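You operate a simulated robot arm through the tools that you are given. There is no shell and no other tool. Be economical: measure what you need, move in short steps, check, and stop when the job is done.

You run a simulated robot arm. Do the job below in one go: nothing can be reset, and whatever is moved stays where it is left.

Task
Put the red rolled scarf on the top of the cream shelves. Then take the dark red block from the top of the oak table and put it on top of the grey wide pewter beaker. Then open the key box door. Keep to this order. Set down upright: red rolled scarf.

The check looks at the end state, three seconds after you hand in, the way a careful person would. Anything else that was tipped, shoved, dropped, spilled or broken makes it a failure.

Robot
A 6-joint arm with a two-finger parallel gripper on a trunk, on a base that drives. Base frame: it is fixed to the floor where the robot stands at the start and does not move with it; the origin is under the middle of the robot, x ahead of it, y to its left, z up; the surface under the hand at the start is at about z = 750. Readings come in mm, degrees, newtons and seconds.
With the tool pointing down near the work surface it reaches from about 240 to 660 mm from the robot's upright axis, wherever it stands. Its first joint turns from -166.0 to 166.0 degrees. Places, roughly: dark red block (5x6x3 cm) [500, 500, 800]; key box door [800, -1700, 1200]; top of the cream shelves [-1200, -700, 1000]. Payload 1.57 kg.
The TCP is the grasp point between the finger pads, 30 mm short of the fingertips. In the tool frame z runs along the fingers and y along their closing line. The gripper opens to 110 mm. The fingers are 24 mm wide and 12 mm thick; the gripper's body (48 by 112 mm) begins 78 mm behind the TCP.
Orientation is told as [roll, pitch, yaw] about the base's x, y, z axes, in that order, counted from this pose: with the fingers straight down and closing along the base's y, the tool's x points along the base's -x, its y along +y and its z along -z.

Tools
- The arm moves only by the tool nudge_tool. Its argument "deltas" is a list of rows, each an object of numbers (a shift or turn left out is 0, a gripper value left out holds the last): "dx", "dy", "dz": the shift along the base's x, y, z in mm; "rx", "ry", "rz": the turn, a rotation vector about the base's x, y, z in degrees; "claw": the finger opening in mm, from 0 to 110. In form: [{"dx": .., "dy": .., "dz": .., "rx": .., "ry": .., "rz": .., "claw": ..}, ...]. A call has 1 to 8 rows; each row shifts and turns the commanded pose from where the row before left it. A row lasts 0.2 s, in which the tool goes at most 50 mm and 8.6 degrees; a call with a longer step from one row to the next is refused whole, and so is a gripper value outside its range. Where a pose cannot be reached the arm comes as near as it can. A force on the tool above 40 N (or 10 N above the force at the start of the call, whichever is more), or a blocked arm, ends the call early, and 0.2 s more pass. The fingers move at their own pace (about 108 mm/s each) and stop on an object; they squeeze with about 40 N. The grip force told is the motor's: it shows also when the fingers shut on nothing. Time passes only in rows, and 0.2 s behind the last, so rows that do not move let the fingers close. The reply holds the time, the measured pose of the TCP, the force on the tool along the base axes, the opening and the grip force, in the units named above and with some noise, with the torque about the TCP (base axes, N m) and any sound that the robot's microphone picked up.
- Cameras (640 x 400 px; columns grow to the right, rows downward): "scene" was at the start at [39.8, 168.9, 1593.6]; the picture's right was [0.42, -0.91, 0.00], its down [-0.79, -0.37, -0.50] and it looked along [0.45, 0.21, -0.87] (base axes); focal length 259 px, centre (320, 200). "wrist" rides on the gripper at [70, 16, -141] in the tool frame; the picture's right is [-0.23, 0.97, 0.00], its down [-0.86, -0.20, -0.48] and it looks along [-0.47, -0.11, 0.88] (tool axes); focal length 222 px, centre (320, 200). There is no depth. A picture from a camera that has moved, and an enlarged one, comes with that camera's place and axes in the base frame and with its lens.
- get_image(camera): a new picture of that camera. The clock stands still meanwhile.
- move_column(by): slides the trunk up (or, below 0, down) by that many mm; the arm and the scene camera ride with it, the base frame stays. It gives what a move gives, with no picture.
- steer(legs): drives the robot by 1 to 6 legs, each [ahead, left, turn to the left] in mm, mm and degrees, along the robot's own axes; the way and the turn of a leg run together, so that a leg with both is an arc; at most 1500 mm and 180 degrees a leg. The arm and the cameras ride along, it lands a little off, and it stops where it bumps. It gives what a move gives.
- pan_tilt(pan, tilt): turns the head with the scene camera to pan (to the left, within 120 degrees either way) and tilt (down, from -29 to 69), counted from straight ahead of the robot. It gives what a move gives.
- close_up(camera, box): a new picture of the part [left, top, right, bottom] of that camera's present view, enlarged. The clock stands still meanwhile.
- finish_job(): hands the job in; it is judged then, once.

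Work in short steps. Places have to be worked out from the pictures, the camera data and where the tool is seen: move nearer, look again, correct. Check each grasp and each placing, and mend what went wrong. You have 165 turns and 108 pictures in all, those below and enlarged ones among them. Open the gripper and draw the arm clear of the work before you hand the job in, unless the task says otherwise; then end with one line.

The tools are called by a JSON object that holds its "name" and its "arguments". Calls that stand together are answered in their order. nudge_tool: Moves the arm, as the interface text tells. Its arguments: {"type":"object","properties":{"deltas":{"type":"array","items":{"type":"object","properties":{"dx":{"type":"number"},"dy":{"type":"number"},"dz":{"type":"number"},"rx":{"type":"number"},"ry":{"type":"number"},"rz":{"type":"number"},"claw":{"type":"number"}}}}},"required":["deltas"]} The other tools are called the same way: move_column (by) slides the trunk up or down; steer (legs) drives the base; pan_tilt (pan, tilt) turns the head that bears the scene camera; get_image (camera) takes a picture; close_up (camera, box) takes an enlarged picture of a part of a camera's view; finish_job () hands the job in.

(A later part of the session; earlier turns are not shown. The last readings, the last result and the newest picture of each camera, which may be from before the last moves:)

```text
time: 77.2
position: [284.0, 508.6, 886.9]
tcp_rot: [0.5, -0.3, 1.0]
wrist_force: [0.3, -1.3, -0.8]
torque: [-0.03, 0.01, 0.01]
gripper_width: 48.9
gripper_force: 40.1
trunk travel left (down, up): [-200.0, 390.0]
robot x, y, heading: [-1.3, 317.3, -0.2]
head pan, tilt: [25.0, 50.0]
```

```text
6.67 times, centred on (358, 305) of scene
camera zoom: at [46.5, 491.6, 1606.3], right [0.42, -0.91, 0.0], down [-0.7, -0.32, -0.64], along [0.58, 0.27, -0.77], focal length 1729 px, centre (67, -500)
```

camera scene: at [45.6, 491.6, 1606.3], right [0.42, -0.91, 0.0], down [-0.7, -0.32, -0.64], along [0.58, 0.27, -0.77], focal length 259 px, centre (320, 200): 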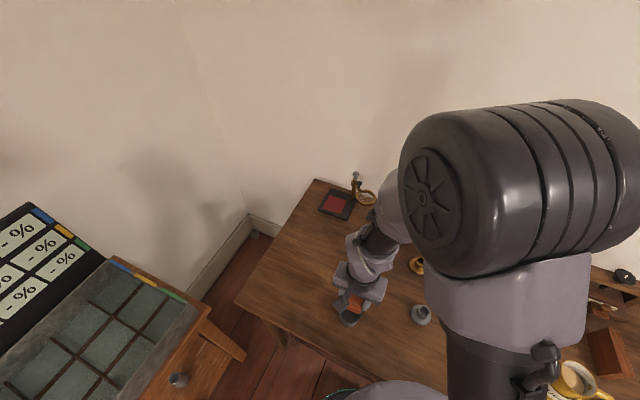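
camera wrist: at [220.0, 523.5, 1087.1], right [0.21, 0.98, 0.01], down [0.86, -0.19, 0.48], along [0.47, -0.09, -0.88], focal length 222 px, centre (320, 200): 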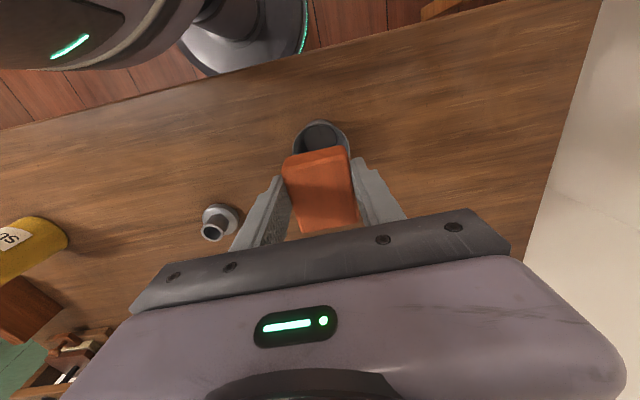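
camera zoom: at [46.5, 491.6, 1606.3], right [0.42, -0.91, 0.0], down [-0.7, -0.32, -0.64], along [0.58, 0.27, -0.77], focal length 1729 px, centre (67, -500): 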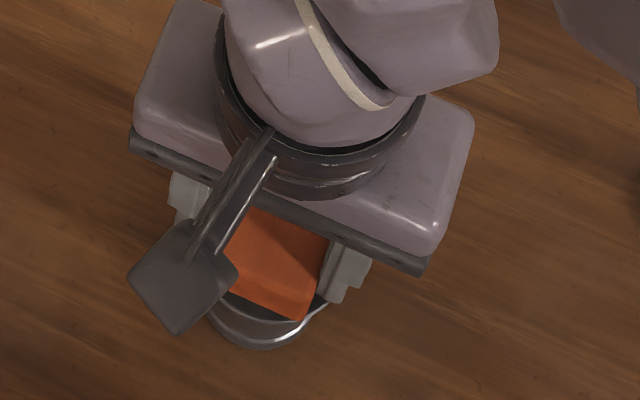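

Block is centred within ~2 mm. Nudge +2 mm in x and lower carefully to contact.

{"name": "nudge_tool", "arguments": {"deltas": [{"dx": 2, "dz": -6}, {"dz": -4}, {"dz": -3}, {"dz": -2}, {}]}}

```text
time: 78.4
position: [285.5, 510.4, 872.9]
tcp_rot: [0.5, -0.4, 1.1]
wrist_force: [-0.1, 0.2, -0.7]
torque: [0.04, -0.01, 0.0]
gripper_width: 48.8
gripper_force: 40.5
trunk travel left (down, up): [-200.0, 390.0]
robot x, y, heading: [-4.4, 318.9, -0.4]
head pan, tilt: [25.0, 50.0]
```

{"name": "nudge_tool", "arguments": {"deltas": [{"dz": -2}, {"dz": -2}, {"dz": -2}, {}]}}

{"name": "close_up", "arguments": {"camera": "wrist", "box": [240, 100, 400, 200]}}

```text
time: 79.4
position: [286.1, 510.3, 866.7]
tcp_rot: [0.5, -0.4, 1.0]
wrist_force: [-0.6, 0.6, -0.1]
torque: [-0.02, -0.01, -0.01]
gripper_width: 48.5
gripper_force: 39.9
trunk travel left (down, up): [-200.0, 390.0]
robot x, y, heading: [-4.4, 318.8, -0.1]
head pan, tilt: [25.0, 50.0]
```

```text
4.00 times, centred on (320, 150) of wrist
camera zoom: at [214.0, 524.6, 1007.3], right [0.21, 0.98, 0.01], down [0.86, -0.19, 0.48], along [0.47, -0.09, -0.88], focal length 888 px, centre (320, 400)
```

zoom: 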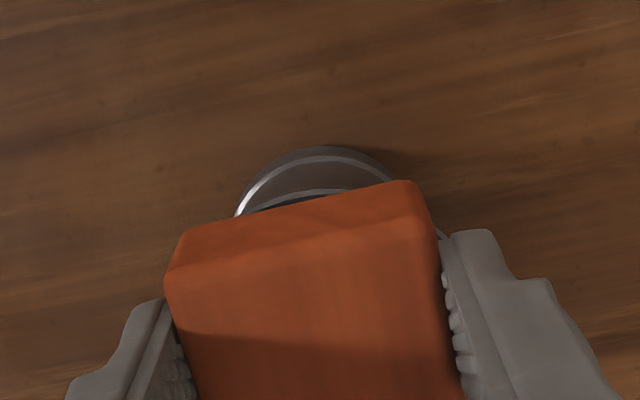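

Still no contact (rim likely ~825). Continue down with +1 mm x.

{"name": "nudge_tool", "arguments": {"deltas": [{"dx": 1, "dz": -2}, {"dz": -1.5}, {"dz": -1.5}, {}]}}

```text
time: 80.4
position: [286.8, 510.1, 862.2]
tcp_rot: [0.5, -0.3, 1.0]
wrist_force: [-0.1, -0.9, 0.0]
torque: [-0.01, -0.03, 0.03]
gripper_width: 48.9
gripper_force: 40.2
trunk travel left (down, up): [-200.0, 390.0]
robot x, y, heading: [-5.2, 317.3, -0.5]
head pan, tilt: [25.0, 50.0]
```

{"name": "nudge_tool", "arguments": {"deltas": [{"dz": -1}, {"dz": -1}, {"dz": -1}, {}]}}

```text
time: 81.4
position: [286.6, 509.5, 859.8]
tcp_rot: [0.6, -0.4, 1.1]
wrist_force: [3.4, -2.6, 35.6]
torque: [-0.59, -0.36, -0.04]
gripper_width: 48.7
gripper_force: 40.1
trunk travel left (down, up): [-200.0, 390.0]
robot x, y, heading: [-8.4, 320.7, -0.3]
head pan, tilt: [25.0, 50.0]
```

Contact with the rim (35 N). Ease off and open slowly, then rise.

{"name": "nudge_tool", "arguments": {"deltas": [{"dz": 0.7}, {"claw": 54}, {"claw": 62}, {"claw": 72}, {}]}}

{"name": "get_image", "arguments": {"camera": "wrist"}}

```text
time: 82.6
position: [286.9, 510.5, 858.6]
tcp_rot: [0.5, -0.3, 1.1]
wrist_force: [-0.9, -0.2, 0.0]
torque: [0.0, 0.02, -0.01]
gripper_width: 72.2
gripper_force: 0.0
trunk travel left (down, up): [-200.0, 390.0]
robot x, y, heading: [-1.9, 316.0, -0.4]
head pan, tilt: [25.0, 50.0]
```

```text
67 pictures are left
camera wrist: at [214.9, 525.0, 1000.1], right [0.21, 0.98, 0.01], down [0.86, -0.19, 0.48], along [0.47, -0.09, -0.88], focal length 222 px, centre (320, 200)
```

wrist: 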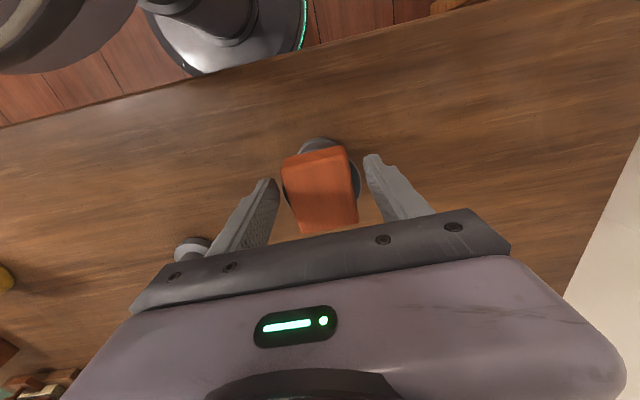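

Block sits on the rim. Rise straight up and check.

{"name": "nudge_tool", "arguments": {"deltas": [{"dz": 15}, {"dz": 40}, {"dz": 45}, {"dz": 45}, {"dz": 45}]}}

{"name": "close_up", "arguments": {"camera": "wrist", "box": [240, 80, 400, 180]}}

{"name": "close_up", "arguments": {"camera": "scene", "box": [300, 265, 396, 325]}}

```text
time: 83.8
position: [285.4, 510.6, 1049.5]
tcp_rot: [0.5, -0.2, 1.1]
wrist_force: [-0.7, 0.3, 0.3]
torque: [-0.02, 0.0, -0.03]
gripper_width: 72.5
gripper_force: 0.0
trunk travel left (down, up): [-200.0, 390.0]
robot x, y, heading: [-5.5, 319.6, -0.4]
head pan, tilt: [25.0, 50.0]
```

```text
4.00 times, centred on (320, 130) of wrist
camera zoom: at [214.6, 525.3, 1190.9], right [0.21, 0.98, 0.01], down [0.86, -0.19, 0.48], along [0.47, -0.09, -0.88], focal length 888 px, centre (320, 480)
```

zoom: 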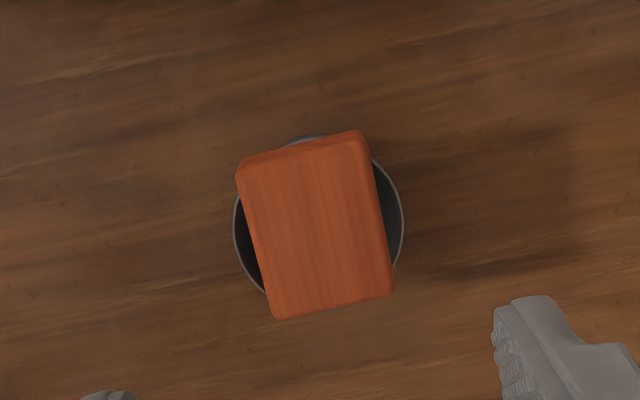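

```text
6.67 times, centred on (348, 295) of scene
camera zoom: at [45.6, 490.9, 1606.4], right [0.42, -0.91, 0.0], down [-0.7, -0.32, -0.64], along [0.58, 0.27, -0.77], focal length 1729 px, centre (133, -433)
```

zoom: 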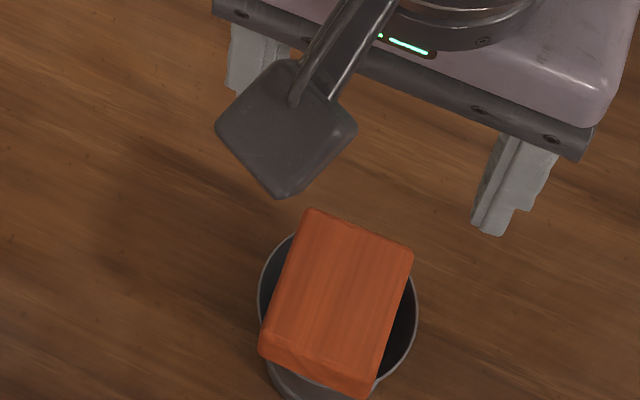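

Block rests flat and centred on the beaker. Now back away and drive down the hall towards the key box, looking on the way.

{"name": "steer", "arguments": {"legs": [[-350, 0, 0], [0, -1450, 0]]}}

{"name": "pan_tilt", "arguments": {"pan": -30, "tilt": 25}}

{"name": "get_image", "arguments": {"camera": "scene"}}

```text
time: 92.9
position: [-81.7, -948.3, 1049.0]
tcp_rot: [0.5, -0.2, 0.2]
wrist_force: [-0.2, -0.1, -1.1]
torque: [0.03, 0.03, 0.01]
gripper_width: 72.0
gripper_force: 0.0
trunk travel left (down, up): [-200.0, 390.0]
robot x, y, heading: [-374.3, -1136.2, -1.2]
head pan, tilt: [25.0, 50.0]
```

```text
time: 94.2
position: [-81.2, -948.2, 1049.9]
tcp_rot: [0.5, -0.3, 0.4]
wrist_force: [-0.2, -0.4, -1.0]
torque: [0.01, 0.03, -0.01]
gripper_width: 72.0
gripper_force: 0.0
trunk travel left (down, up): [-200.0, 390.0]
robot x, y, heading: [-373.6, -1136.0, -1.1]
head pan, tilt: [-30.0, 25.0]
```

```text
64 pictures are left
camera scene: at [-314.1, -1042.7, 1643.8], right [-0.52, -0.86, 0.0], down [-0.36, 0.22, -0.91], along [0.78, -0.47, -0.42], focal length 259 px, centre (320, 200)
```

scene: 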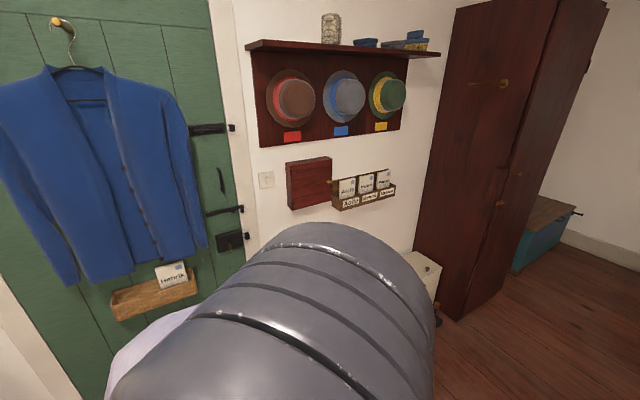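

{"name": "close_up", "arguments": {"camera": "scene", "box": [250, 140, 410, 240]}}

```text
4.00 times, centred on (330, 190) of scene
camera zoom: at [-314.1, -1042.7, 1643.8], right [-0.52, -0.86, 0.0], down [-0.36, 0.22, -0.91], along [0.78, -0.47, -0.42], focal length 1038 px, centre (280, 240)
```

zoom: 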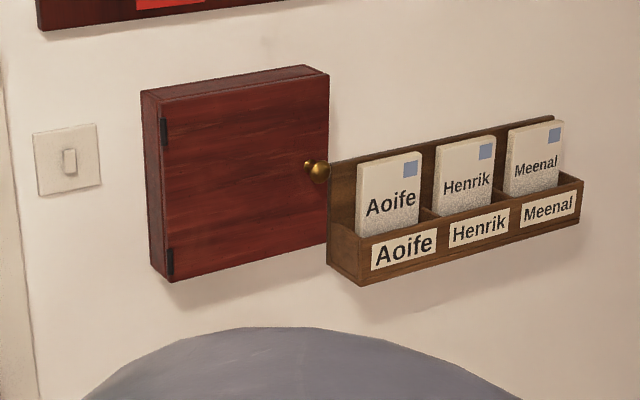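

The key box has hinges on its left (+y) side and a brass knob on the right edge, at around (780, -1760, 1138). I will grip the knob with the tool horizontal and fingers closing vertically. First raise the trunk and pitch the tool to horizontal here in free space.

{"name": "move_column", "arguments": {"by": 100}}

{"name": "nudge_tool", "arguments": {"deltas": [{"dx": 20, "dy": -20, "ry": -8.2}, {"dx": 20, "dy": -20, "ry": -8.2}, {"dx": 20, "dy": -20, "ry": -8.2}, {"dx": 20, "dy": -20, "ry": -8.2}, {"dx": 20, "dy": -20, "ry": -8.2}, {"dx": 20, "dy": -20, "ry": -8.2}, {"dx": 20, "dy": -20, "ry": -8.2}, {"dx": 20, "dy": -20, "ry": -8.2}]}}

{"name": "nudge_tool", "arguments": {"deltas": [{"dx": 10, "ry": -8.2}, {"dx": 10, "ry": -8.2}, {"dx": 10, "ry": -8.2}, {"rx": 8.4}, {"rx": 8.4}, {"rx": 8.4}, {"rx": 8.4}]}}

```text
time: 95.5
position: [-80.9, -948.3, 1148.8]
tcp_rot: [0.5, -0.3, 0.4]
wrist_force: [1.0, 0.2, -0.2]
torque: [0.05, 0.02, -0.01]
gripper_width: 72.3
gripper_force: 0.1
trunk travel left (down, up): [-300.0, 290.0]
robot x, y, heading: [-378.1, -1138.0, -1.5]
head pan, tilt: [-30.0, 25.0]
```

```text
time: 97.3
position: [103.7, -1011.4, 1210.1]
tcp_rot: [-1.3, -65.5, 0.7]
wrist_force: [0.2, -0.2, 0.1]
torque: [-0.03, 0.01, -0.03]
gripper_width: 72.3
gripper_force: 0.0
out of reach, approached as far as the arm can: row 4, 5, 6, 7, 8
trunk travel left (down, up): [-300.0, 290.0]
robot x, y, heading: [-373.8, -1136.4, -1.2]
head pan, tilt: [-30.0, 25.0]
```

```text
time: 98.9
position: [87.3, -915.7, 1261.6]
tcp_rot: [91.6, -59.8, -91.3]
wrist_force: [1.0, -0.2, -0.7]
torque: [0.0, 0.0, -0.01]
gripper_width: 72.1
gripper_force: 0.0
out of reach, approached as far as the arm can: row 1, 2, 3, 4, 7
trunk travel left (down, up): [-300.0, 290.0]
robot x, y, heading: [-377.1, -1136.3, -1.3]
head pan, tilt: [-30.0, 25.0]
```

Horizontal pose needs more reach outward; I extend forward and see whether the pose converges.

{"name": "nudge_tool", "arguments": {"deltas": [{"dx": 40}, {"dx": 40}, {"dx": 40}, {"dx": 40}, {"dx": 40}, {}]}}

{"name": "get_image", "arguments": {"camera": "scene"}}

```text
time: 100.3
position: [280.0, -885.7, 1278.2]
tcp_rot: [91.1, -59.9, -91.4]
wrist_force: [-0.5, 0.1, 0.1]
torque: [-0.01, 0.01, 0.02]
gripper_width: 72.4
gripper_force: 0.0
out of reach, approached as far as the arm can: row 1, 2, 3, 4
trunk travel left (down, up): [-300.0, 290.0]
robot x, y, heading: [-377.6, -1139.6, -1.0]
head pan, tilt: [-30.0, 25.0]
```

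```text
62 pictures are left
camera scene: at [-314.9, -1042.7, 1743.8], right [-0.52, -0.86, 0.0], down [-0.36, 0.22, -0.91], along [0.78, -0.47, -0.42], focal length 259 px, centre (320, 200)
```

scene: 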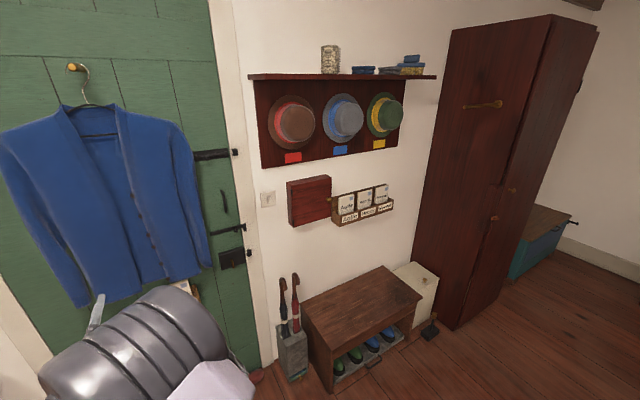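

The tool now points along +x, with 30° of roll done. Finish the roll (60° more).

{"name": "nudge_tool", "arguments": {"deltas": [{"rx": 8.5}, {"rx": 8.5}, {"rx": 8.5}, {"rx": 8.5}, {"rx": 8.5}, {"rx": 8.5}, {"rx": 8.5}]}}

{"name": "get_image", "arguments": {"camera": "wrist"}}

{"name": "close_up", "arguments": {"camera": "scene", "box": [250, 150, 410, 250]}}

```text
time: 101.9
position: [353.5, -684.8, 1398.9]
tcp_rot: [89.3, -4.4, -91.5]
wrist_force: [0.6, 0.3, -0.4]
torque: [0.01, -0.02, -0.02]
gripper_width: 71.9
gripper_force: 0.0
out of reach, approached as far as the arm can: row 1, 2, 3, 4, 5, 6, 7
trunk travel left (down, up): [-300.0, 290.0]
robot x, y, heading: [-375.1, -1140.7, -1.0]
head pan, tilt: [-30.0, 25.0]
```

```text
61 pictures are left
camera wrist: at [214.1, -608.2, 1410.5], right [0.01, -0.15, 0.99], down [-0.5, -0.85, -0.13], along [0.86, -0.5, -0.08], focal length 222 px, centre (320, 200)
```

wrist: 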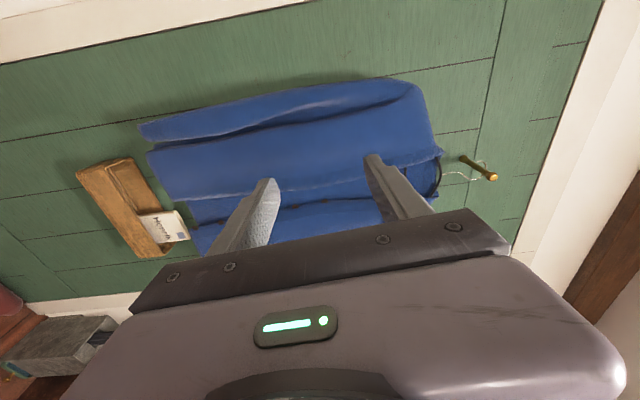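

```text
4.00 times, centred on (330, 200) of scene
camera zoom: at [-313.8, -1042.2, 1743.7], right [-0.52, -0.86, 0.0], down [-0.36, 0.22, -0.91], along [0.78, -0.47, -0.42], focal length 1038 px, centre (280, 200)
```

zoom: 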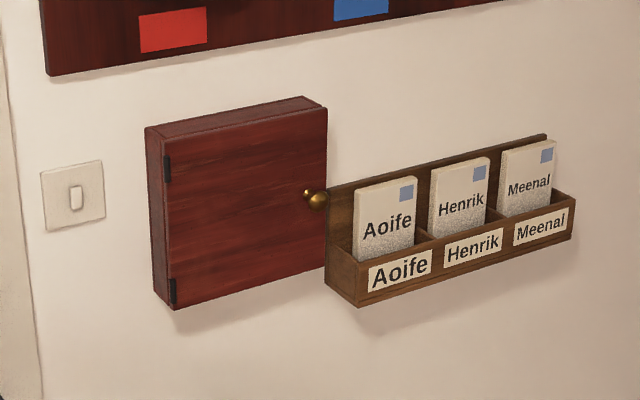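

The orientation was reached only by drifting. Two views put the knob at ≈ (728, -1725, 1162). I test whether the vertical-closing pose converges when straight ahead of the robot.

{"name": "nudge_tool", "arguments": {"deltas": [{"dy": -40, "dz": -20}, {"dy": -40, "dz": -20}, {"dy": -40, "dz": -20}, {"dy": -40, "dz": -20}, {"dy": -40, "dz": -20}, {"dy": -40}, {"dy": -40}, {}]}}

{"name": "get_image", "arguments": {"camera": "scene"}}

```text
time: 103.7
position: [493.8, -856.6, 1329.0]
tcp_rot: [89.6, -4.4, -91.4]
wrist_force: [-0.3, -0.2, -1.0]
torque: [-0.02, 0.03, -0.03]
gripper_width: 71.9
gripper_force: 0.0
out of reach, approached as far as the arm can: row 1, 2, 3, 4, 5, 6, 7
trunk travel left (down, up): [-300.0, 290.0]
robot x, y, heading: [-374.2, -1134.2, -1.2]
head pan, tilt: [-30.0, 25.0]
```

```text
59 pictures are left
camera scene: at [-314.6, -1042.3, 1743.8], right [-0.52, -0.86, 0.0], down [-0.36, 0.22, -0.91], along [0.78, -0.47, -0.42], focal length 259 px, centre (320, 200)
```

scene: 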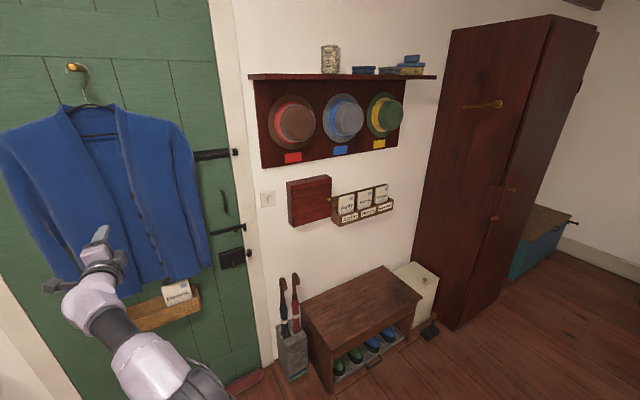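

The pose drifts, suggesting a joint limit with this roll direction. I roll the other way instead (camera side towards −y) and watch the position.

{"name": "nudge_tool", "arguments": {"deltas": [{"dx": -10, "rx": -8.5}, {"dx": -10, "rx": -8.5}, {"dx": -10, "rx": -8.5}, {"dx": -10, "rx": -8.5}, {"dx": -10, "rx": -8.5}, {"dx": -10, "rx": -8.5}, {"dx": -10, "rx": -8.5}, {"dx": -10, "rx": -8.5}]}}

{"name": "nudge_tool", "arguments": {"deltas": [{"rx": -8.5}, {"rx": -8.5}, {"rx": -8.5}, {"rx": -8.5}, {"rx": -8.5}, {"rx": -8.5}, {"rx": -8.5}, {"rx": -8.5}]}}

```text
time: 105.5
position: [476.1, -824.0, 1332.1]
tcp_rot: [93.9, -72.5, -94.8]
wrist_force: [0.3, 0.6, 0.6]
torque: [0.0, -0.01, -0.02]
gripper_width: 72.2
gripper_force: 0.0
out of reach, approached as far as the arm can: row 1, 2, 3, 4, 5, 6, 7, 8
trunk travel left (down, up): [-300.0, 290.0]
robot x, y, heading: [-375.1, -1136.7, -1.0]
head pan, tilt: [-30.0, 25.0]
```

```text
time: 107.3
position: [480.9, -821.2, 1331.7]
tcp_rot: [-91.7, -39.4, 91.9]
wrist_force: [0.7, 1.2, -0.2]
torque: [0.01, 0.02, 0.04]
gripper_width: 72.0
gripper_force: 0.0
out of reach, approached as far as the arm can: row 8
trunk travel left (down, up): [-300.0, 290.0]
robot x, y, heading: [-378.0, -1133.3, -1.3]
head pan, tilt: [-30.0, 25.0]
```

Rolling this way is steady. Finish the roll while drawing inward to test the closer range.

{"name": "nudge_tool", "arguments": {"deltas": [{"rx": -8, "dx": -25, "dy": -25, "dz": -10}, {"rx": -8, "dx": -25, "dy": -25, "dz": -10}, {"rx": -8, "dx": -25, "dy": -25, "dz": -10}, {"rx": -8, "dx": -25, "dy": -25, "dz": -10}, {"rx": -7, "dx": -25, "dy": -25, "dz": -10}, {"dx": -25, "dy": -25, "dz": -10}, {"dx": -25, "dy": -25, "dz": -10}]}}

```text
time: 108.9
position: [454.3, -922.6, 1257.0]
tcp_rot: [-91.1, -1.0, 91.0]
wrist_force: [-1.4, -0.3, 1.8]
torque: [-0.02, 0.18, 0.02]
gripper_width: 72.3
gripper_force: 0.0
out of reach, approached as far as the arm can: row 1, 2, 3, 4, 5, 6
trunk travel left (down, up): [-300.0, 290.0]
robot x, y, heading: [-377.5, -1135.5, -0.7]
head pan, tilt: [-30.0, 25.0]
```

Inward motion is the limiting direction (wrist bend). Lower the trunk so the arm reaches upward, then test drawing in again.

{"name": "move_column", "arguments": {"by": -250}}

{"name": "nudge_tool", "arguments": {"deltas": [{"dz": 45, "dx": -15, "dy": -15}, {"dz": 45, "dx": -15, "dy": -15}, {"dz": 35, "dx": -25, "dy": -25}, {"dz": 25, "dx": -30, "dy": -25}, {"dx": -30, "dy": -30}, {"dx": -30, "dy": -30}, {}]}}

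{"name": "get_image", "arguments": {"camera": "scene"}}

```text
time: 111.5
position: [456.4, -922.1, 997.7]
tcp_rot: [-90.4, -0.6, 91.1]
wrist_force: [0.7, -0.4, -0.8]
torque: [0.01, 0.03, 0.0]
gripper_width: 72.3
gripper_force: 0.2
trunk travel left (down, up): [-50.0, 540.0]
robot x, y, heading: [-375.8, -1135.5, -1.2]
head pan, tilt: [-30.0, 25.0]
```

```text
time: 113.1
position: [325.9, -999.3, 1190.8]
tcp_rot: [-89.6, -0.6, 89.9]
wrist_force: [-0.8, 0.1, -0.8]
torque: [0.01, 0.01, 0.02]
gripper_width: 72.1
gripper_force: 0.2
out of reach, approached as far as the arm can: row 3, 4, 5, 6
trunk travel left (down, up): [-50.0, 540.0]
robot x, y, heading: [-379.3, -1135.2, -1.1]
head pan, tilt: [-30.0, 25.0]
```

```text
58 pictures are left
camera scene: at [-314.3, -1042.7, 1493.8], right [-0.52, -0.86, 0.0], down [-0.36, 0.22, -0.91], along [0.78, -0.47, -0.42], focal length 259 px, centre (320, 200)
```

scene: 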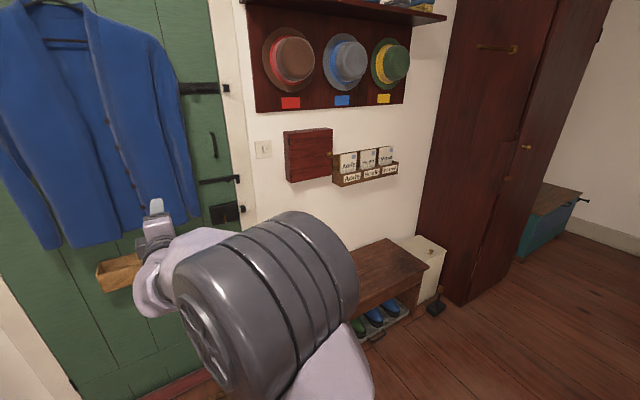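

Much better: now reach at radius ~700 works. I drive so that the knob will be ~850 ahead of the robot: strafe right 415 and ahead 100, and lower the trunk a bit more.

{"name": "steer", "arguments": {"legs": [[0, -415, 1.1], [120, 0, 0]]}}

{"name": "pan_tilt", "arguments": {"pan": -15, "tilt": 15}}

{"name": "get_image", "arguments": {"camera": "scene"}}

{"name": "get_image", "arguments": {"camera": "wrist"}}

```text
time: 116.5
position: [440.4, -1399.0, 1189.8]
tcp_rot: [-89.6, -0.6, 91.2]
wrist_force: [-0.2, 0.2, 0.0]
torque: [-0.02, 0.0, 0.0]
gripper_width: 72.0
gripper_force: 0.0
trunk travel left (down, up): [-50.0, 540.0]
robot x, y, heading: [-257.0, -1548.7, 0.1]
head pan, tilt: [-30.0, 25.0]
```

```text
time: 117.2
position: [439.9, -1398.2, 1190.5]
tcp_rot: [-89.7, -0.7, 91.2]
wrist_force: [0.3, -0.9, -0.6]
torque: [-0.08, 0.01, -0.01]
gripper_width: 72.1
gripper_force: 0.1
trunk travel left (down, up): [-50.0, 540.0]
robot x, y, heading: [-256.7, -1552.5, 0.1]
head pan, tilt: [-15.0, 15.0]
```

```text
57 pictures are left
camera scene: at [-189.4, -1433.8, 1510.0], right [-0.26, -0.97, 0.0], down [-0.25, 0.07, -0.97], along [0.93, -0.25, -0.26], focal length 259 px, centre (320, 200)
```

scene: 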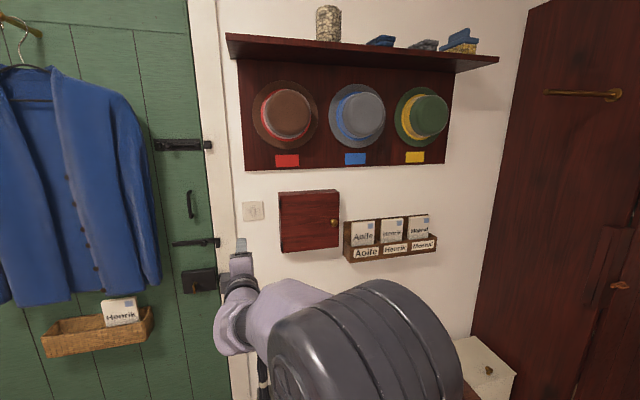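

```text
56 pictures are left
camera wrist: at [298.1, -1469.6, 1174.6], right [-0.01, 0.24, -0.97], down [-0.49, 0.84, 0.21], along [0.87, 0.48, 0.11], focal length 222 px, centre (320, 200)
```

wrist: 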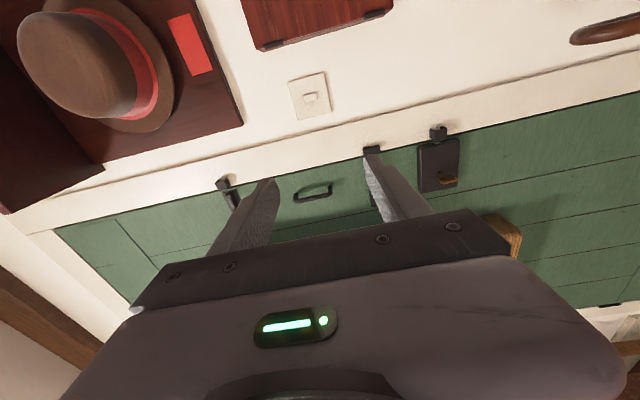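

{"name": "close_up", "arguments": {"camera": "scene", "box": [260, 170, 420, 270]}}

```text
4.00 times, centred on (340, 220) of scene
camera zoom: at [-189.4, -1433.8, 1510.0], right [-0.26, -0.97, 0.0], down [-0.25, 0.07, -0.97], along [0.93, -0.25, -0.26], focal length 1038 px, centre (240, 120)
```

zoom: 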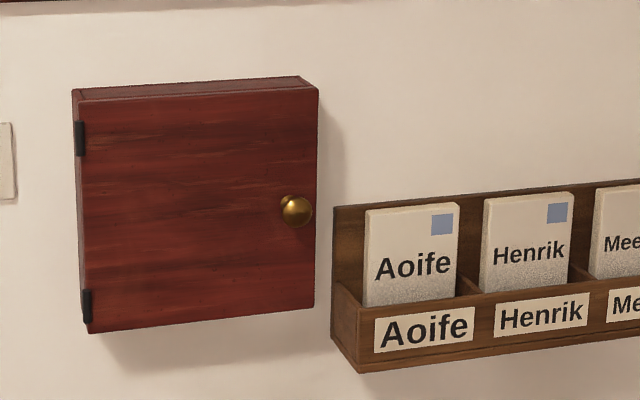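

Knob ≈ (757, -1746, 1148), Ø≈30 mm; hinge at y≈-1536, so radius ≈ 210 mm. Drive 150 ahead, then move the arm sideways in front of the knob with ~120 mm standoff.

{"name": "steer", "arguments": {"legs": [[150, 0, 0]]}}

{"name": "nudge_tool", "arguments": {"deltas": [{"dx": 5, "dy": -43, "dz": -6}, {"dx": 5, "dy": -43, "dz": -6}, {"dx": 5, "dy": -43, "dz": -6}, {"dx": 5, "dy": -43, "dz": -6}, {"dy": -43, "dz": -6}, {"dy": -43, "dz": -6}, {"dy": -43, "dz": -5}, {"dy": -43}]}}

{"name": "get_image", "arguments": {"camera": "wrist"}}

{"name": "get_image", "arguments": {"camera": "scene"}}

```text
time: 118.6
position: [588.2, -1398.5, 1189.8]
tcp_rot: [-89.6, -0.5, 91.0]
wrist_force: [-0.3, 0.5, 0.2]
torque: [0.01, -0.06, 0.02]
gripper_width: 71.9
gripper_force: 0.1
trunk travel left (down, up): [-50.0, 540.0]
robot x, y, heading: [-113.1, -1547.8, 0.0]
head pan, tilt: [-15.0, 15.0]
```

```text
time: 120.4
position: [662.5, -1521.0, 1301.2]
tcp_rot: [-88.7, -0.6, 89.3]
wrist_force: [0.1, -0.2, -0.8]
torque: [-0.01, 0.03, 0.01]
gripper_width: 71.8
gripper_force: 0.1
out of reach, approached as far as the arm can: row 1, 2, 3, 4, 5, 6, 7, 8
trunk travel left (down, up): [-50.0, 540.0]
robot x, y, heading: [-110.0, -1550.8, 0.3]
head pan, tilt: [-15.0, 15.0]
```

```text
54 pictures are left
camera wrist: at [519.5, -1585.5, 1287.0], right [-0.02, 0.24, -0.97], down [-0.46, 0.86, 0.22], along [0.89, 0.45, 0.09], focal length 222 px, centre (320, 200)
```

wrist: 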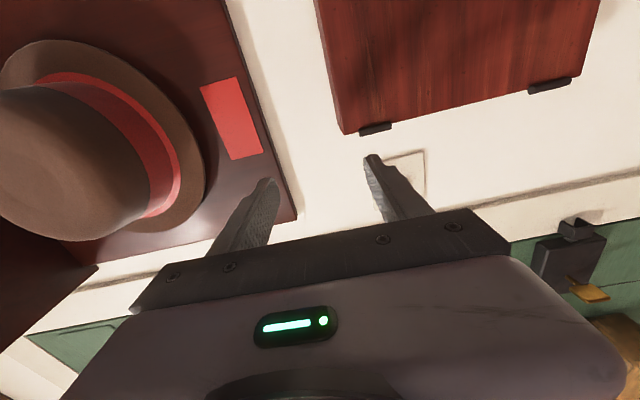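

```text
53 pictures are left
camera scene: at [-40.2, -1433.9, 1510.1], right [-0.26, -0.97, 0.0], down [-0.25, 0.07, -0.97], along [0.93, -0.25, -0.26], focal length 259 px, centre (320, 200)
```

scene: 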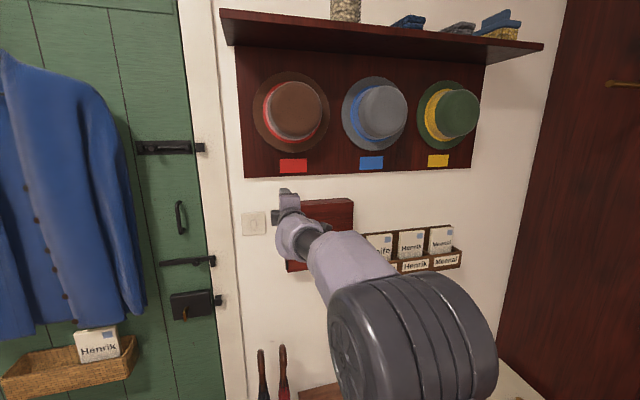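

Reach to the right side of the robot's axis is limited in this pose, so the robot should stand further right (−y) with the knob on its left. Back off 80 mm and strafe right 365.

{"name": "steer", "arguments": {"legs": [[-90, 0, 0], [0, -370, 0]]}}

{"name": "nudge_tool", "arguments": {"deltas": [{"dz": -25}, {"dz": -25}, {"dz": -25}, {"dz": -25}, {"dz": -25}, {"dz": -25}, {}]}}

```text
time: 123.5
position: [573.3, -1886.9, 1300.6]
tcp_rot: [-88.7, -0.6, 89.5]
wrist_force: [-0.5, 0.3, -1.0]
torque: [0.02, 0.02, 0.05]
gripper_width: 72.3
gripper_force: 0.0
trunk travel left (down, up): [-50.0, 540.0]
robot x, y, heading: [-201.3, -1922.0, 0.3]
head pan, tilt: [-15.0, 15.0]
```

```text
time: 125.1
position: [596.2, -1831.5, 1187.9]
tcp_rot: [-88.3, -0.5, 88.8]
wrist_force: [0.6, -0.4, -0.9]
torque: [-0.01, -0.03, -0.02]
gripper_width: 72.3
gripper_force: 0.2
out of reach, approached as far as the arm can: row 1, 2, 3, 4, 5, 6
trunk travel left (down, up): [-50.0, 540.0]
robot x, y, heading: [-200.2, -1917.2, 0.2]
head pan, tilt: [-15.0, 15.0]
```

Now move +y towards the knob line and down to its height.

{"name": "nudge_tool", "arguments": {"deltas": [{"dy": 40, "dz": -10}, {"dy": 30, "dz": -10}, {"dx": 10, "dy": 15, "dz": -10}, {"dx": 15, "dz": -10}, {}]}}

{"name": "get_image", "arguments": {"camera": "wrist"}}

{"name": "get_image", "arguments": {"camera": "scene"}}

```text
time: 126.3
position: [620.8, -1746.2, 1148.4]
tcp_rot: [-88.6, -0.5, 89.4]
wrist_force: [-0.1, -0.7, -0.6]
torque: [-0.02, -0.04, -0.03]
gripper_width: 72.4
gripper_force: 0.0
trunk travel left (down, up): [-50.0, 540.0]
robot x, y, heading: [-198.3, -1920.3, 0.1]
head pan, tilt: [-15.0, 15.0]
```

```text
52 pictures are left
camera wrist: at [477.4, -1813.0, 1134.1], right [-0.02, 0.24, -0.97], down [-0.47, 0.86, 0.22], along [0.89, 0.46, 0.09], focal length 222 px, centre (320, 200)
```

wrist: 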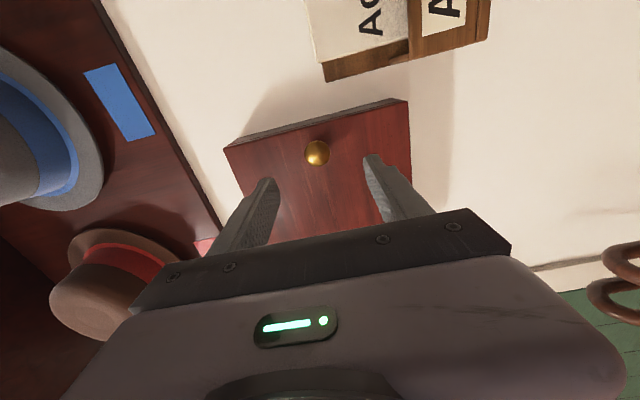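

```text
51 pictures are left
camera scene: at [-129.6, -1804.1, 1510.0], right [-0.26, -0.97, 0.0], down [-0.25, 0.07, -0.97], along [0.93, -0.25, -0.26], focal length 259 px, centre (320, 200)
```

scene: 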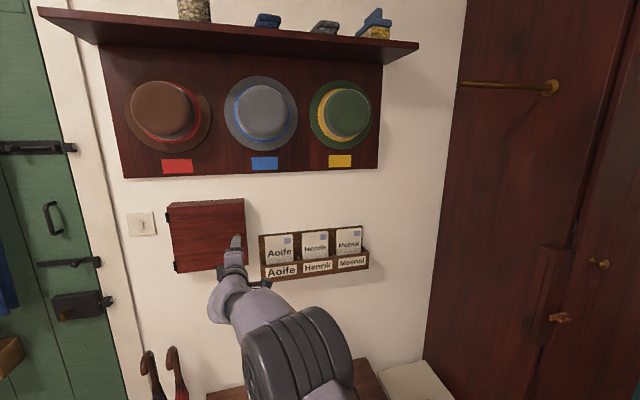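

Well aligned: knob appears at ≈ (757, -1738, 1150). I advance by driving the base 80 mm and look again.

{"name": "steer", "arguments": {"legs": [[75, 0, 0]]}}

{"name": "get_image", "arguments": {"camera": "wrist"}}

{"name": "close_up", "arguments": {"camera": "scene", "box": [150, 190, 310, 290]}}

```text
time: 127.3
position: [694.6, -1746.2, 1148.2]
tcp_rot: [-88.6, -0.7, 89.4]
wrist_force: [0.8, -0.1, -0.2]
torque: [0.0, 0.01, 0.01]
gripper_width: 72.0
gripper_force: 0.0
trunk travel left (down, up): [-50.0, 540.0]
robot x, y, heading: [-123.8, -1920.5, 0.1]
head pan, tilt: [-15.0, 15.0]
```

```text
50 pictures are left
camera wrist: at [551.8, -1812.7, 1133.8], right [-0.02, 0.24, -0.97], down [-0.47, 0.86, 0.22], along [0.89, 0.46, 0.09], focal length 222 px, centre (320, 200)
```

wrist: 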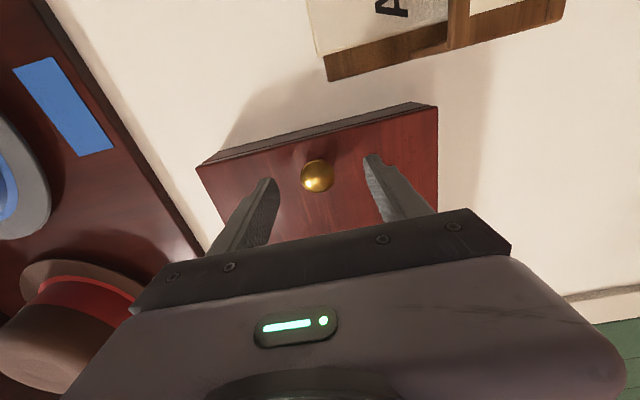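

```text
4.00 times, centred on (230, 240) of scene
camera zoom: at [-54.9, -1803.8, 1510.0], right [-0.26, -0.97, 0.0], down [-0.25, 0.07, -0.97], along [0.93, -0.25, -0.26], focal length 1038 px, centre (680, 40)
```

zoom: 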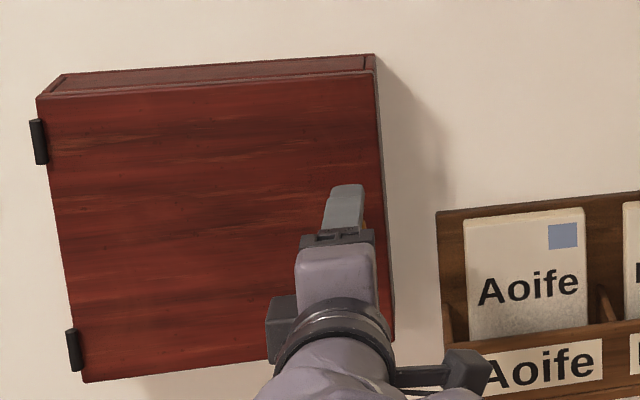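

Triangulating: knob ≈ (742, -1741, 1150). Shift +5 mm y, advance 32 mm, and check before closing.

{"name": "nudge_tool", "arguments": {"deltas": [{"dy": 5, "dz": 1, "dx": 8}, {"dx": 12}, {"dx": 12}, {}]}}

{"name": "get_image", "arguments": {"camera": "wrist"}}

```text
time: 128.3
position: [726.6, -1742.0, 1147.3]
tcp_rot: [-88.6, -0.6, 89.4]
wrist_force: [-0.2, 0.3, -0.5]
torque: [0.02, -0.02, 0.01]
gripper_width: 72.3
gripper_force: 0.0
trunk travel left (down, up): [-50.0, 540.0]
robot x, y, heading: [-123.8, -1920.8, 0.6]
head pan, tilt: [-15.0, 15.0]
```

```text
48 pictures are left
camera wrist: at [583.5, -1807.9, 1135.1], right [-0.02, 0.24, -0.97], down [-0.47, 0.86, 0.22], along [0.89, 0.46, 0.09], focal length 222 px, centre (320, 200)
```

wrist: 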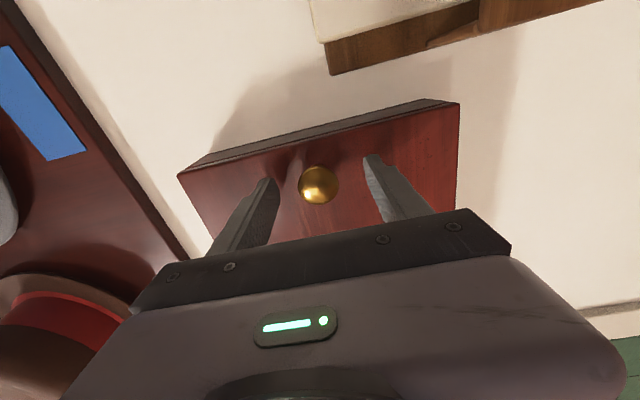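

Knob is at ≈ (735, -1742, 1148), between the finger pads. Close.

{"name": "nudge_tool", "arguments": {"deltas": [{"claw": 40}, {"claw": 15}, {"claw": 15}, {"claw": 15}]}}

{"name": "get_image", "arguments": {"camera": "wrist"}}

```text
time: 129.3
position: [726.2, -1740.8, 1149.9]
tcp_rot: [-88.8, -0.6, 89.4]
wrist_force: [3.4, 1.6, 8.5]
torque: [0.05, -0.57, -0.61]
gripper_width: 31.4
gripper_force: 40.4
trunk travel left (down, up): [-50.0, 540.0]
robot x, y, heading: [-125.6, -1921.7, 0.0]
head pan, tilt: [-15.0, 15.0]
```

```text
47 pictures are left
camera wrist: at [583.0, -1807.8, 1136.2], right [-0.02, 0.24, -0.97], down [-0.47, 0.86, 0.22], along [0.88, 0.46, 0.09], focal length 222 px, centre (320, 200)
```

wrist: 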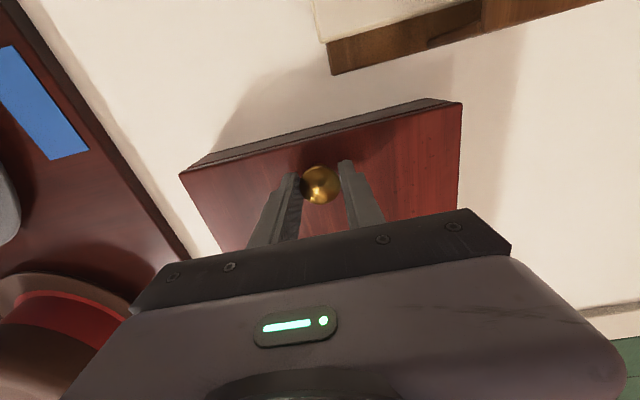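

The knob is gripped (31 mm). Pull along the hinge arc, first ~12°, turning the tool with the door.

{"name": "nudge_tool", "arguments": {"deltas": [{"dx": -7.2, "dy": 1.7, "rz": -2}, {"dx": -7.2, "dy": 1.9, "rz": -2}, {"dx": -7.1, "dy": 2.2, "rz": -2}, {"dx": -7, "dy": 2.3, "rz": -2}, {"dx": -6.9, "dy": 2.7, "rz": -2}, {"dx": -6.9, "dy": 2.9, "rz": -2}, {}]}}

{"name": "get_image", "arguments": {"camera": "wrist"}}

```text
time: 130.9
position: [683.8, -1728.6, 1151.0]
tcp_rot: [-88.7, -0.6, 77.5]
wrist_force: [-0.8, -3.1, 9.8]
torque: [-0.13, -0.59, -0.23]
gripper_width: 31.5
gripper_force: 40.2
trunk travel left (down, up): [-50.0, 540.0]
robot x, y, heading: [-127.9, -1922.6, 0.4]
head pan, tilt: [-15.0, 15.0]
```

```text
46 pictures are left
camera wrist: at [528.8, -1764.0, 1136.2], right [0.03, 0.24, -0.97], down [-0.28, 0.94, 0.22], along [0.96, 0.26, 0.09], focal length 222 px, centre (320, 200)
```

wrist: 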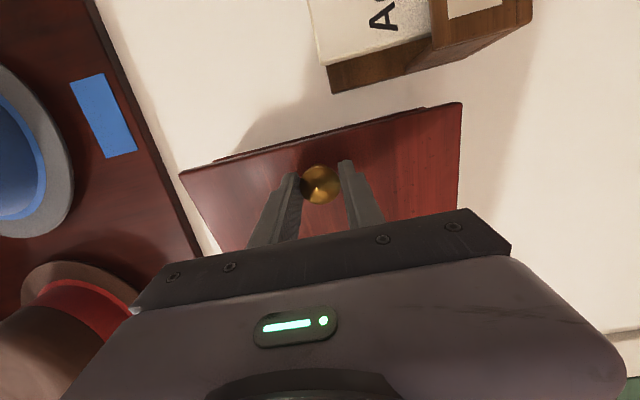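

The door is opening with low force. Continue the arc to ~28°.

{"name": "nudge_tool", "arguments": {"deltas": [{"dx": -13.3, "dy": 6.5, "rz": -4}, {"dx": -12.9, "dy": 7.4, "rz": -4}, {"dx": -12.3, "dy": 8.3, "rz": -4}, {"dx": -11.7, "dy": 9.1, "rz": -4}, {}]}}

```text
time: 132.1
position: [631.9, -1699.8, 1150.1]
tcp_rot: [-88.7, -0.8, 61.4]
wrist_force: [-8.8, -14.2, 6.6]
torque: [-0.28, -0.5, -0.51]
gripper_width: 31.7
gripper_force: 39.8
trunk travel left (down, up): [-50.0, 540.0]
robot x, y, heading: [-123.7, -1919.3, 0.4]
head pan, tilt: [-15.0, 15.0]
```

Light outward force (~15 N): my radius is a touch small. Continue with a small outward correction.

{"name": "nudge_tool", "arguments": {"deltas": [{"dx": -12.2, "dy": 8.4, "rz": -4}, {"dx": -11.2, "dy": 9.7, "rz": -4}, {"dx": -10, "dy": 10.8, "rz": -4}, {}]}}

{"name": "get_image", "arguments": {"camera": "wrist"}}

{"name": "get_image", "arguments": {"camera": "scene"}}

```text
time: 133.1
position: [598.6, -1667.4, 1150.9]
tcp_rot: [-88.8, -0.6, 49.4]
wrist_force: [5.0, 0.9, 14.9]
torque: [-0.41, -0.5, -0.62]
gripper_width: 31.4
gripper_force: 40.3
trunk travel left (down, up): [-50.0, 540.0]
robot x, y, heading: [-124.6, -1917.5, 0.5]
head pan, tilt: [-15.0, 15.0]
```

```text
45 pictures are left
camera wrist: at [446.2, -1626.5, 1136.1], right [0.14, 0.19, -0.97], down [0.19, 0.96, 0.22], along [0.97, -0.22, 0.09], focal length 222 px, centre (320, 200)
```

wrist: 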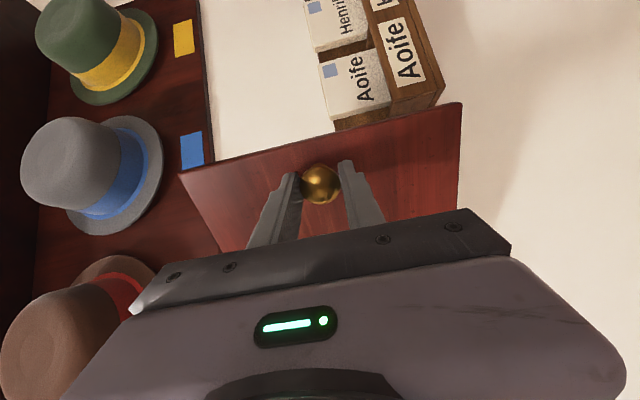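

```text
44 pictures are left
camera scene: at [-56.4, -1804.1, 1510.3], right [-0.25, -0.97, 0.0], down [-0.25, 0.07, -0.97], along [0.93, -0.25, -0.26], focal length 259 px, centre (320, 200)
```

scene: 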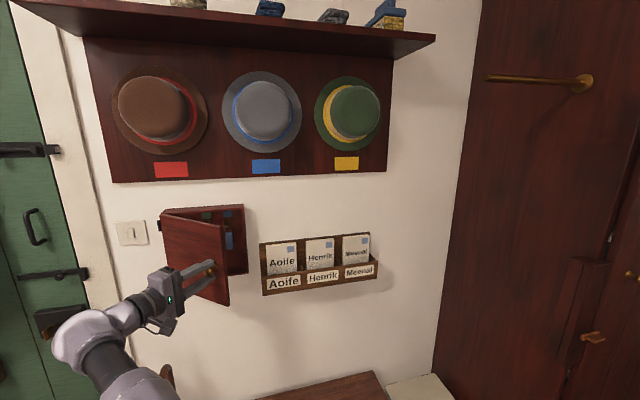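

Door is ~40° open, keys visible inside. Continue to ~56°.

{"name": "nudge_tool", "arguments": {"deltas": [{"dx": -8.9, "dy": 12.3, "rz": -4}, {"dx": -8, "dy": 12.9, "rz": -4}, {"dx": -7.1, "dy": 13.4, "rz": -4}, {"dx": -6.1, "dy": 13.9, "rz": -4}, {}]}}

```text
time: 133.5
position: [592.6, -1662.6, 1150.4]
tcp_rot: [-89.2, -0.3, 48.4]
wrist_force: [10.5, 10.0, 0.8]
torque: [-0.45, -0.04, 0.38]
gripper_width: 31.6
gripper_force: 40.6
out of reach, approached as far as the arm can: row 1
trunk travel left (down, up): [-50.0, 540.0]
robot x, y, heading: [-124.0, -1923.6, 0.4]
head pan, tilt: [-15.0, 15.0]
stopped in row 1: the force on the tool passed its limit at 47 N (the readings are from after the stop); the commanded pose is now the measured one
```

Arm limit reached with rotation. Try continuing by translation only, letting the knob pivot between the pads.

{"name": "nudge_tool", "arguments": {"deltas": [{"dx": -4.3, "dy": 6.2}, {"dx": -4.1, "dy": 6.3}, {}]}}

```text
time: 134.3
position: [584.0, -1652.3, 1150.9]
tcp_rot: [-89.0, -0.5, 48.0]
wrist_force: [11.1, 0.8, -0.7]
torque: [-0.17, -0.28, -1.09]
gripper_width: 31.6
gripper_force: 40.1
trunk travel left (down, up): [-50.0, 540.0]
robot x, y, heading: [-124.6, -1921.7, 0.1]
head pan, tilt: [-15.0, 15.0]
```

Works. Continue.

{"name": "nudge_tool", "arguments": {"deltas": [{"dx": -3.8, "dy": 6.4}, {"dx": -3.6, "dy": 6.6}, {"dx": -3.4, "dy": 6.7}, {"dx": -3.1, "dy": 6.8}, {}]}}

{"name": "get_image", "arguments": {"camera": "scene"}}

```text
time: 135.5
position: [565.8, -1628.0, 1151.1]
tcp_rot: [-89.0, -0.4, 48.3]
wrist_force: [29.2, 12.1, 14.5]
torque: [-0.28, -0.38, -0.24]
gripper_width: 31.5
gripper_force: 40.3
out of reach, approached as far as the arm can: row 2, 3
trunk travel left (down, up): [-50.0, 540.0]
robot x, y, heading: [-124.5, -1920.7, 0.4]
head pan, tilt: [-15.0, 15.0]
```

```text
43 pictures are left
camera scene: at [-52.3, -1801.9, 1509.9], right [-0.25, -0.97, 0.0], down [-0.25, 0.06, -0.97], along [0.93, -0.25, -0.26], focal length 259 px, centre (320, 200)
```

scene: 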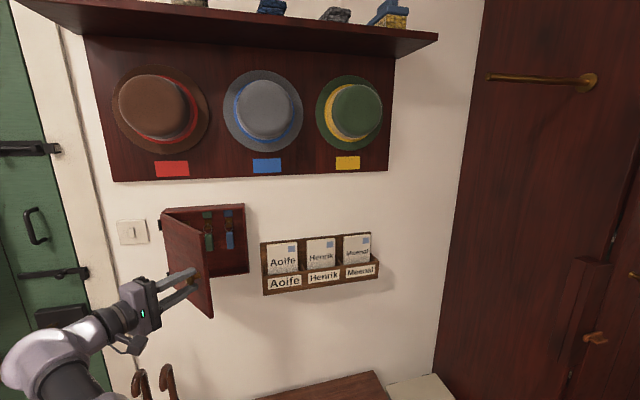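

About 54° open. A few more steps with less −x to relieve the 29 N.

{"name": "nudge_tool", "arguments": {"deltas": [{"dx": 1, "dy": 5}, {"dx": -2.5, "dy": 6.5}, {"dx": -2.5, "dy": 6.8}, {"dx": -2.2, "dy": 6.8}, {}]}}

```text
time: 136.7
position: [546.8, -1613.9, 1148.8]
tcp_rot: [-89.3, -0.6, 48.2]
wrist_force: [9.7, 4.2, 27.9]
torque: [-0.16, -0.62, 0.23]
gripper_width: 30.4
gripper_force: 39.9
out of reach, approached as far as the arm can: row 1, 3
trunk travel left (down, up): [-50.0, 540.0]
robot x, y, heading: [-126.2, -1920.3, 0.2]
head pan, tilt: [-15.0, 15.0]
```

The grip is starting to slip (arm at its limit). Open the fingers wide and look.

{"name": "nudge_tool", "arguments": {"deltas": [{"claw": 50}, {"claw": 72}, {}]}}

{"name": "get_image", "arguments": {"camera": "wrist"}}

{"name": "get_image", "arguments": {"camera": "scene"}}

```text
time: 137.5
position: [547.9, -1613.5, 1147.8]
tcp_rot: [-89.1, -0.5, 48.1]
wrist_force: [-0.8, 0.0, 0.5]
torque: [0.04, 0.02, -0.02]
gripper_width: 72.1
gripper_force: 0.2
trunk travel left (down, up): [-50.0, 540.0]
robot x, y, heading: [-124.1, -1921.0, 0.4]
head pan, tilt: [-15.0, 15.0]
```

```text
42 pictures are left
camera wrist: at [394.6, -1569.5, 1133.3], right [0.15, 0.19, -0.97], down [0.21, 0.95, 0.21], along [0.97, -0.24, 0.1], focal length 222 px, centre (320, 200)
```

wrist: 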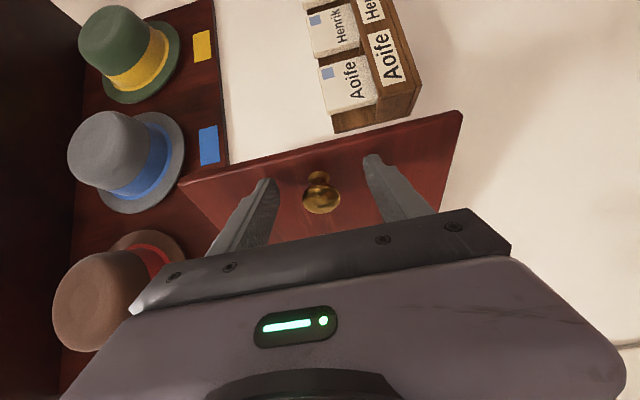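

```text
41 pictures are left
camera scene: at [-55.3, -1803.3, 1510.0], right [-0.25, -0.97, 0.0], down [-0.25, 0.07, -0.97], along [0.93, -0.24, -0.26], focal length 259 px, centre (320, 200)
```

scene: 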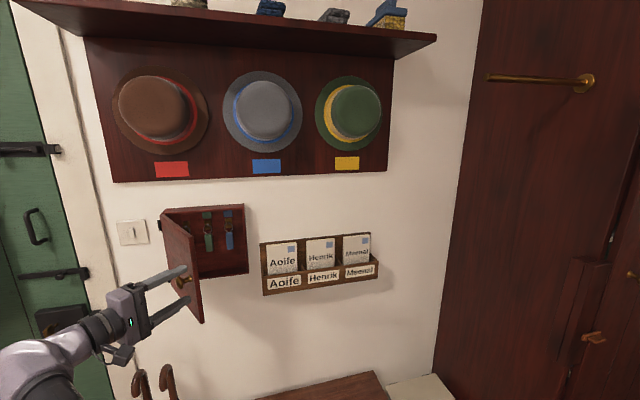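

Door stays ~60° open. To make it clearly open, I'll withdraw and push it from the inside with a finger. First back the base away 110 mm, then straighten the tool.

{"name": "steer", "arguments": {"legs": [[-110, 0, 0]]}}

{"name": "nudge_tool", "arguments": {"deltas": [{"rz": 8, "dy": -20, "dx": 10, "claw": 20}, {"rz": 8, "dy": -20, "dx": 10}, {"rz": 8, "dy": -20, "dx": 10}, {"rz": 8, "dy": -20, "dx": 10}, {"dy": -25}, {"dy": -25}]}}

{"name": "get_image", "arguments": {"camera": "scene"}}

```text
time: 138.7
position: [439.0, -1614.3, 1148.4]
tcp_rot: [-89.0, -0.5, 48.2]
wrist_force: [-0.1, 0.0, 0.2]
torque: [-0.03, -0.01, 0.02]
gripper_width: 71.8
gripper_force: 0.0
trunk travel left (down, up): [-50.0, 540.0]
robot x, y, heading: [-233.2, -1918.7, 0.5]
head pan, tilt: [-15.0, 15.0]
```

```text
time: 140.1
position: [605.1, -1644.0, 1174.2]
tcp_rot: [-89.0, -0.5, 80.4]
wrist_force: [10.5, 8.5, 0.1]
torque: [0.22, -0.27, 0.19]
gripper_width: 19.9
gripper_force: 0.1
out of reach, approached as far as the arm can: row 1, 2, 3, 4, 5, 6
trunk travel left (down, up): [-50.0, 540.0]
robot x, y, heading: [-233.4, -1920.4, 0.3]
head pan, tilt: [-15.0, 15.0]
```

```text
40 pictures are left
camera scene: at [-162.1, -1802.3, 1509.8], right [-0.25, -0.97, 0.0], down [-0.25, 0.06, -0.97], along [0.93, -0.24, -0.26], focal length 259 px, centre (320, 200)
```

scene: 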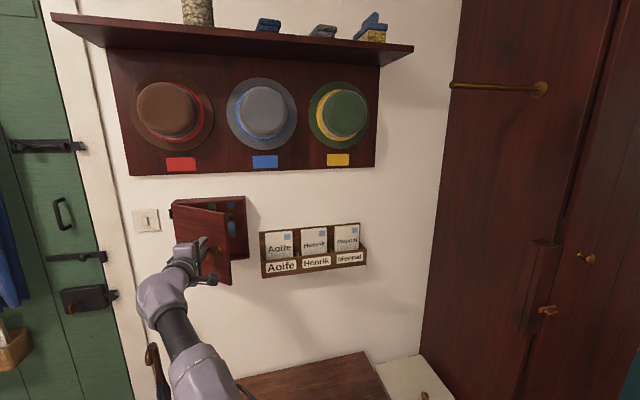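

The arm drifted out and nudged the door back to ~42°. Use the base: back 160, strafe right 130, ahead 190 to get the finger behind the door edge.

{"name": "steer", "arguments": {"legs": [[-160, 0, 0], [0, -130, 0]]}}

{"name": "get_image", "arguments": {"camera": "scene"}}

```text
time: 140.8
position: [596.7, -1641.9, 1176.0]
tcp_rot: [-89.4, -0.4, 80.7]
wrist_force: [4.2, 3.0, 0.3]
torque: [0.06, -0.1, 0.09]
gripper_width: 20.0
gripper_force: 0.0
trunk travel left (down, up): [-50.0, 540.0]
robot x, y, heading: [-239.0, -1920.9, 0.6]
head pan, tilt: [-15.0, 15.0]
stopped in leg 1: the force on the tool passed its limit at 62 N (the readings are from after the stop); the commanded pose is now the measured one
```

```text
39 pictures are left
camera scene: at [-170.9, -1803.4, 1509.9], right [-0.25, -0.97, 0.0], down [-0.25, 0.07, -0.97], along [0.93, -0.24, -0.26], focal length 259 px, centre (320, 200)
```

scene: 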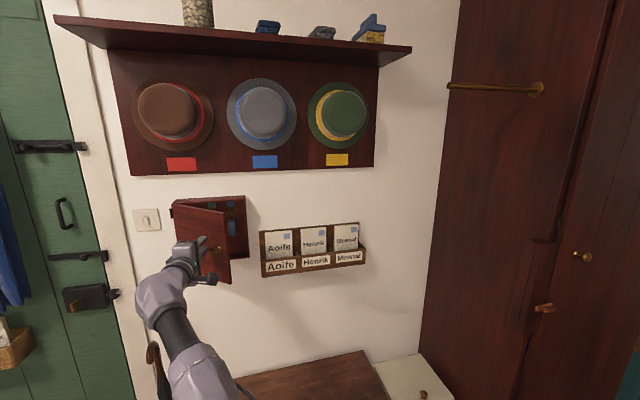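

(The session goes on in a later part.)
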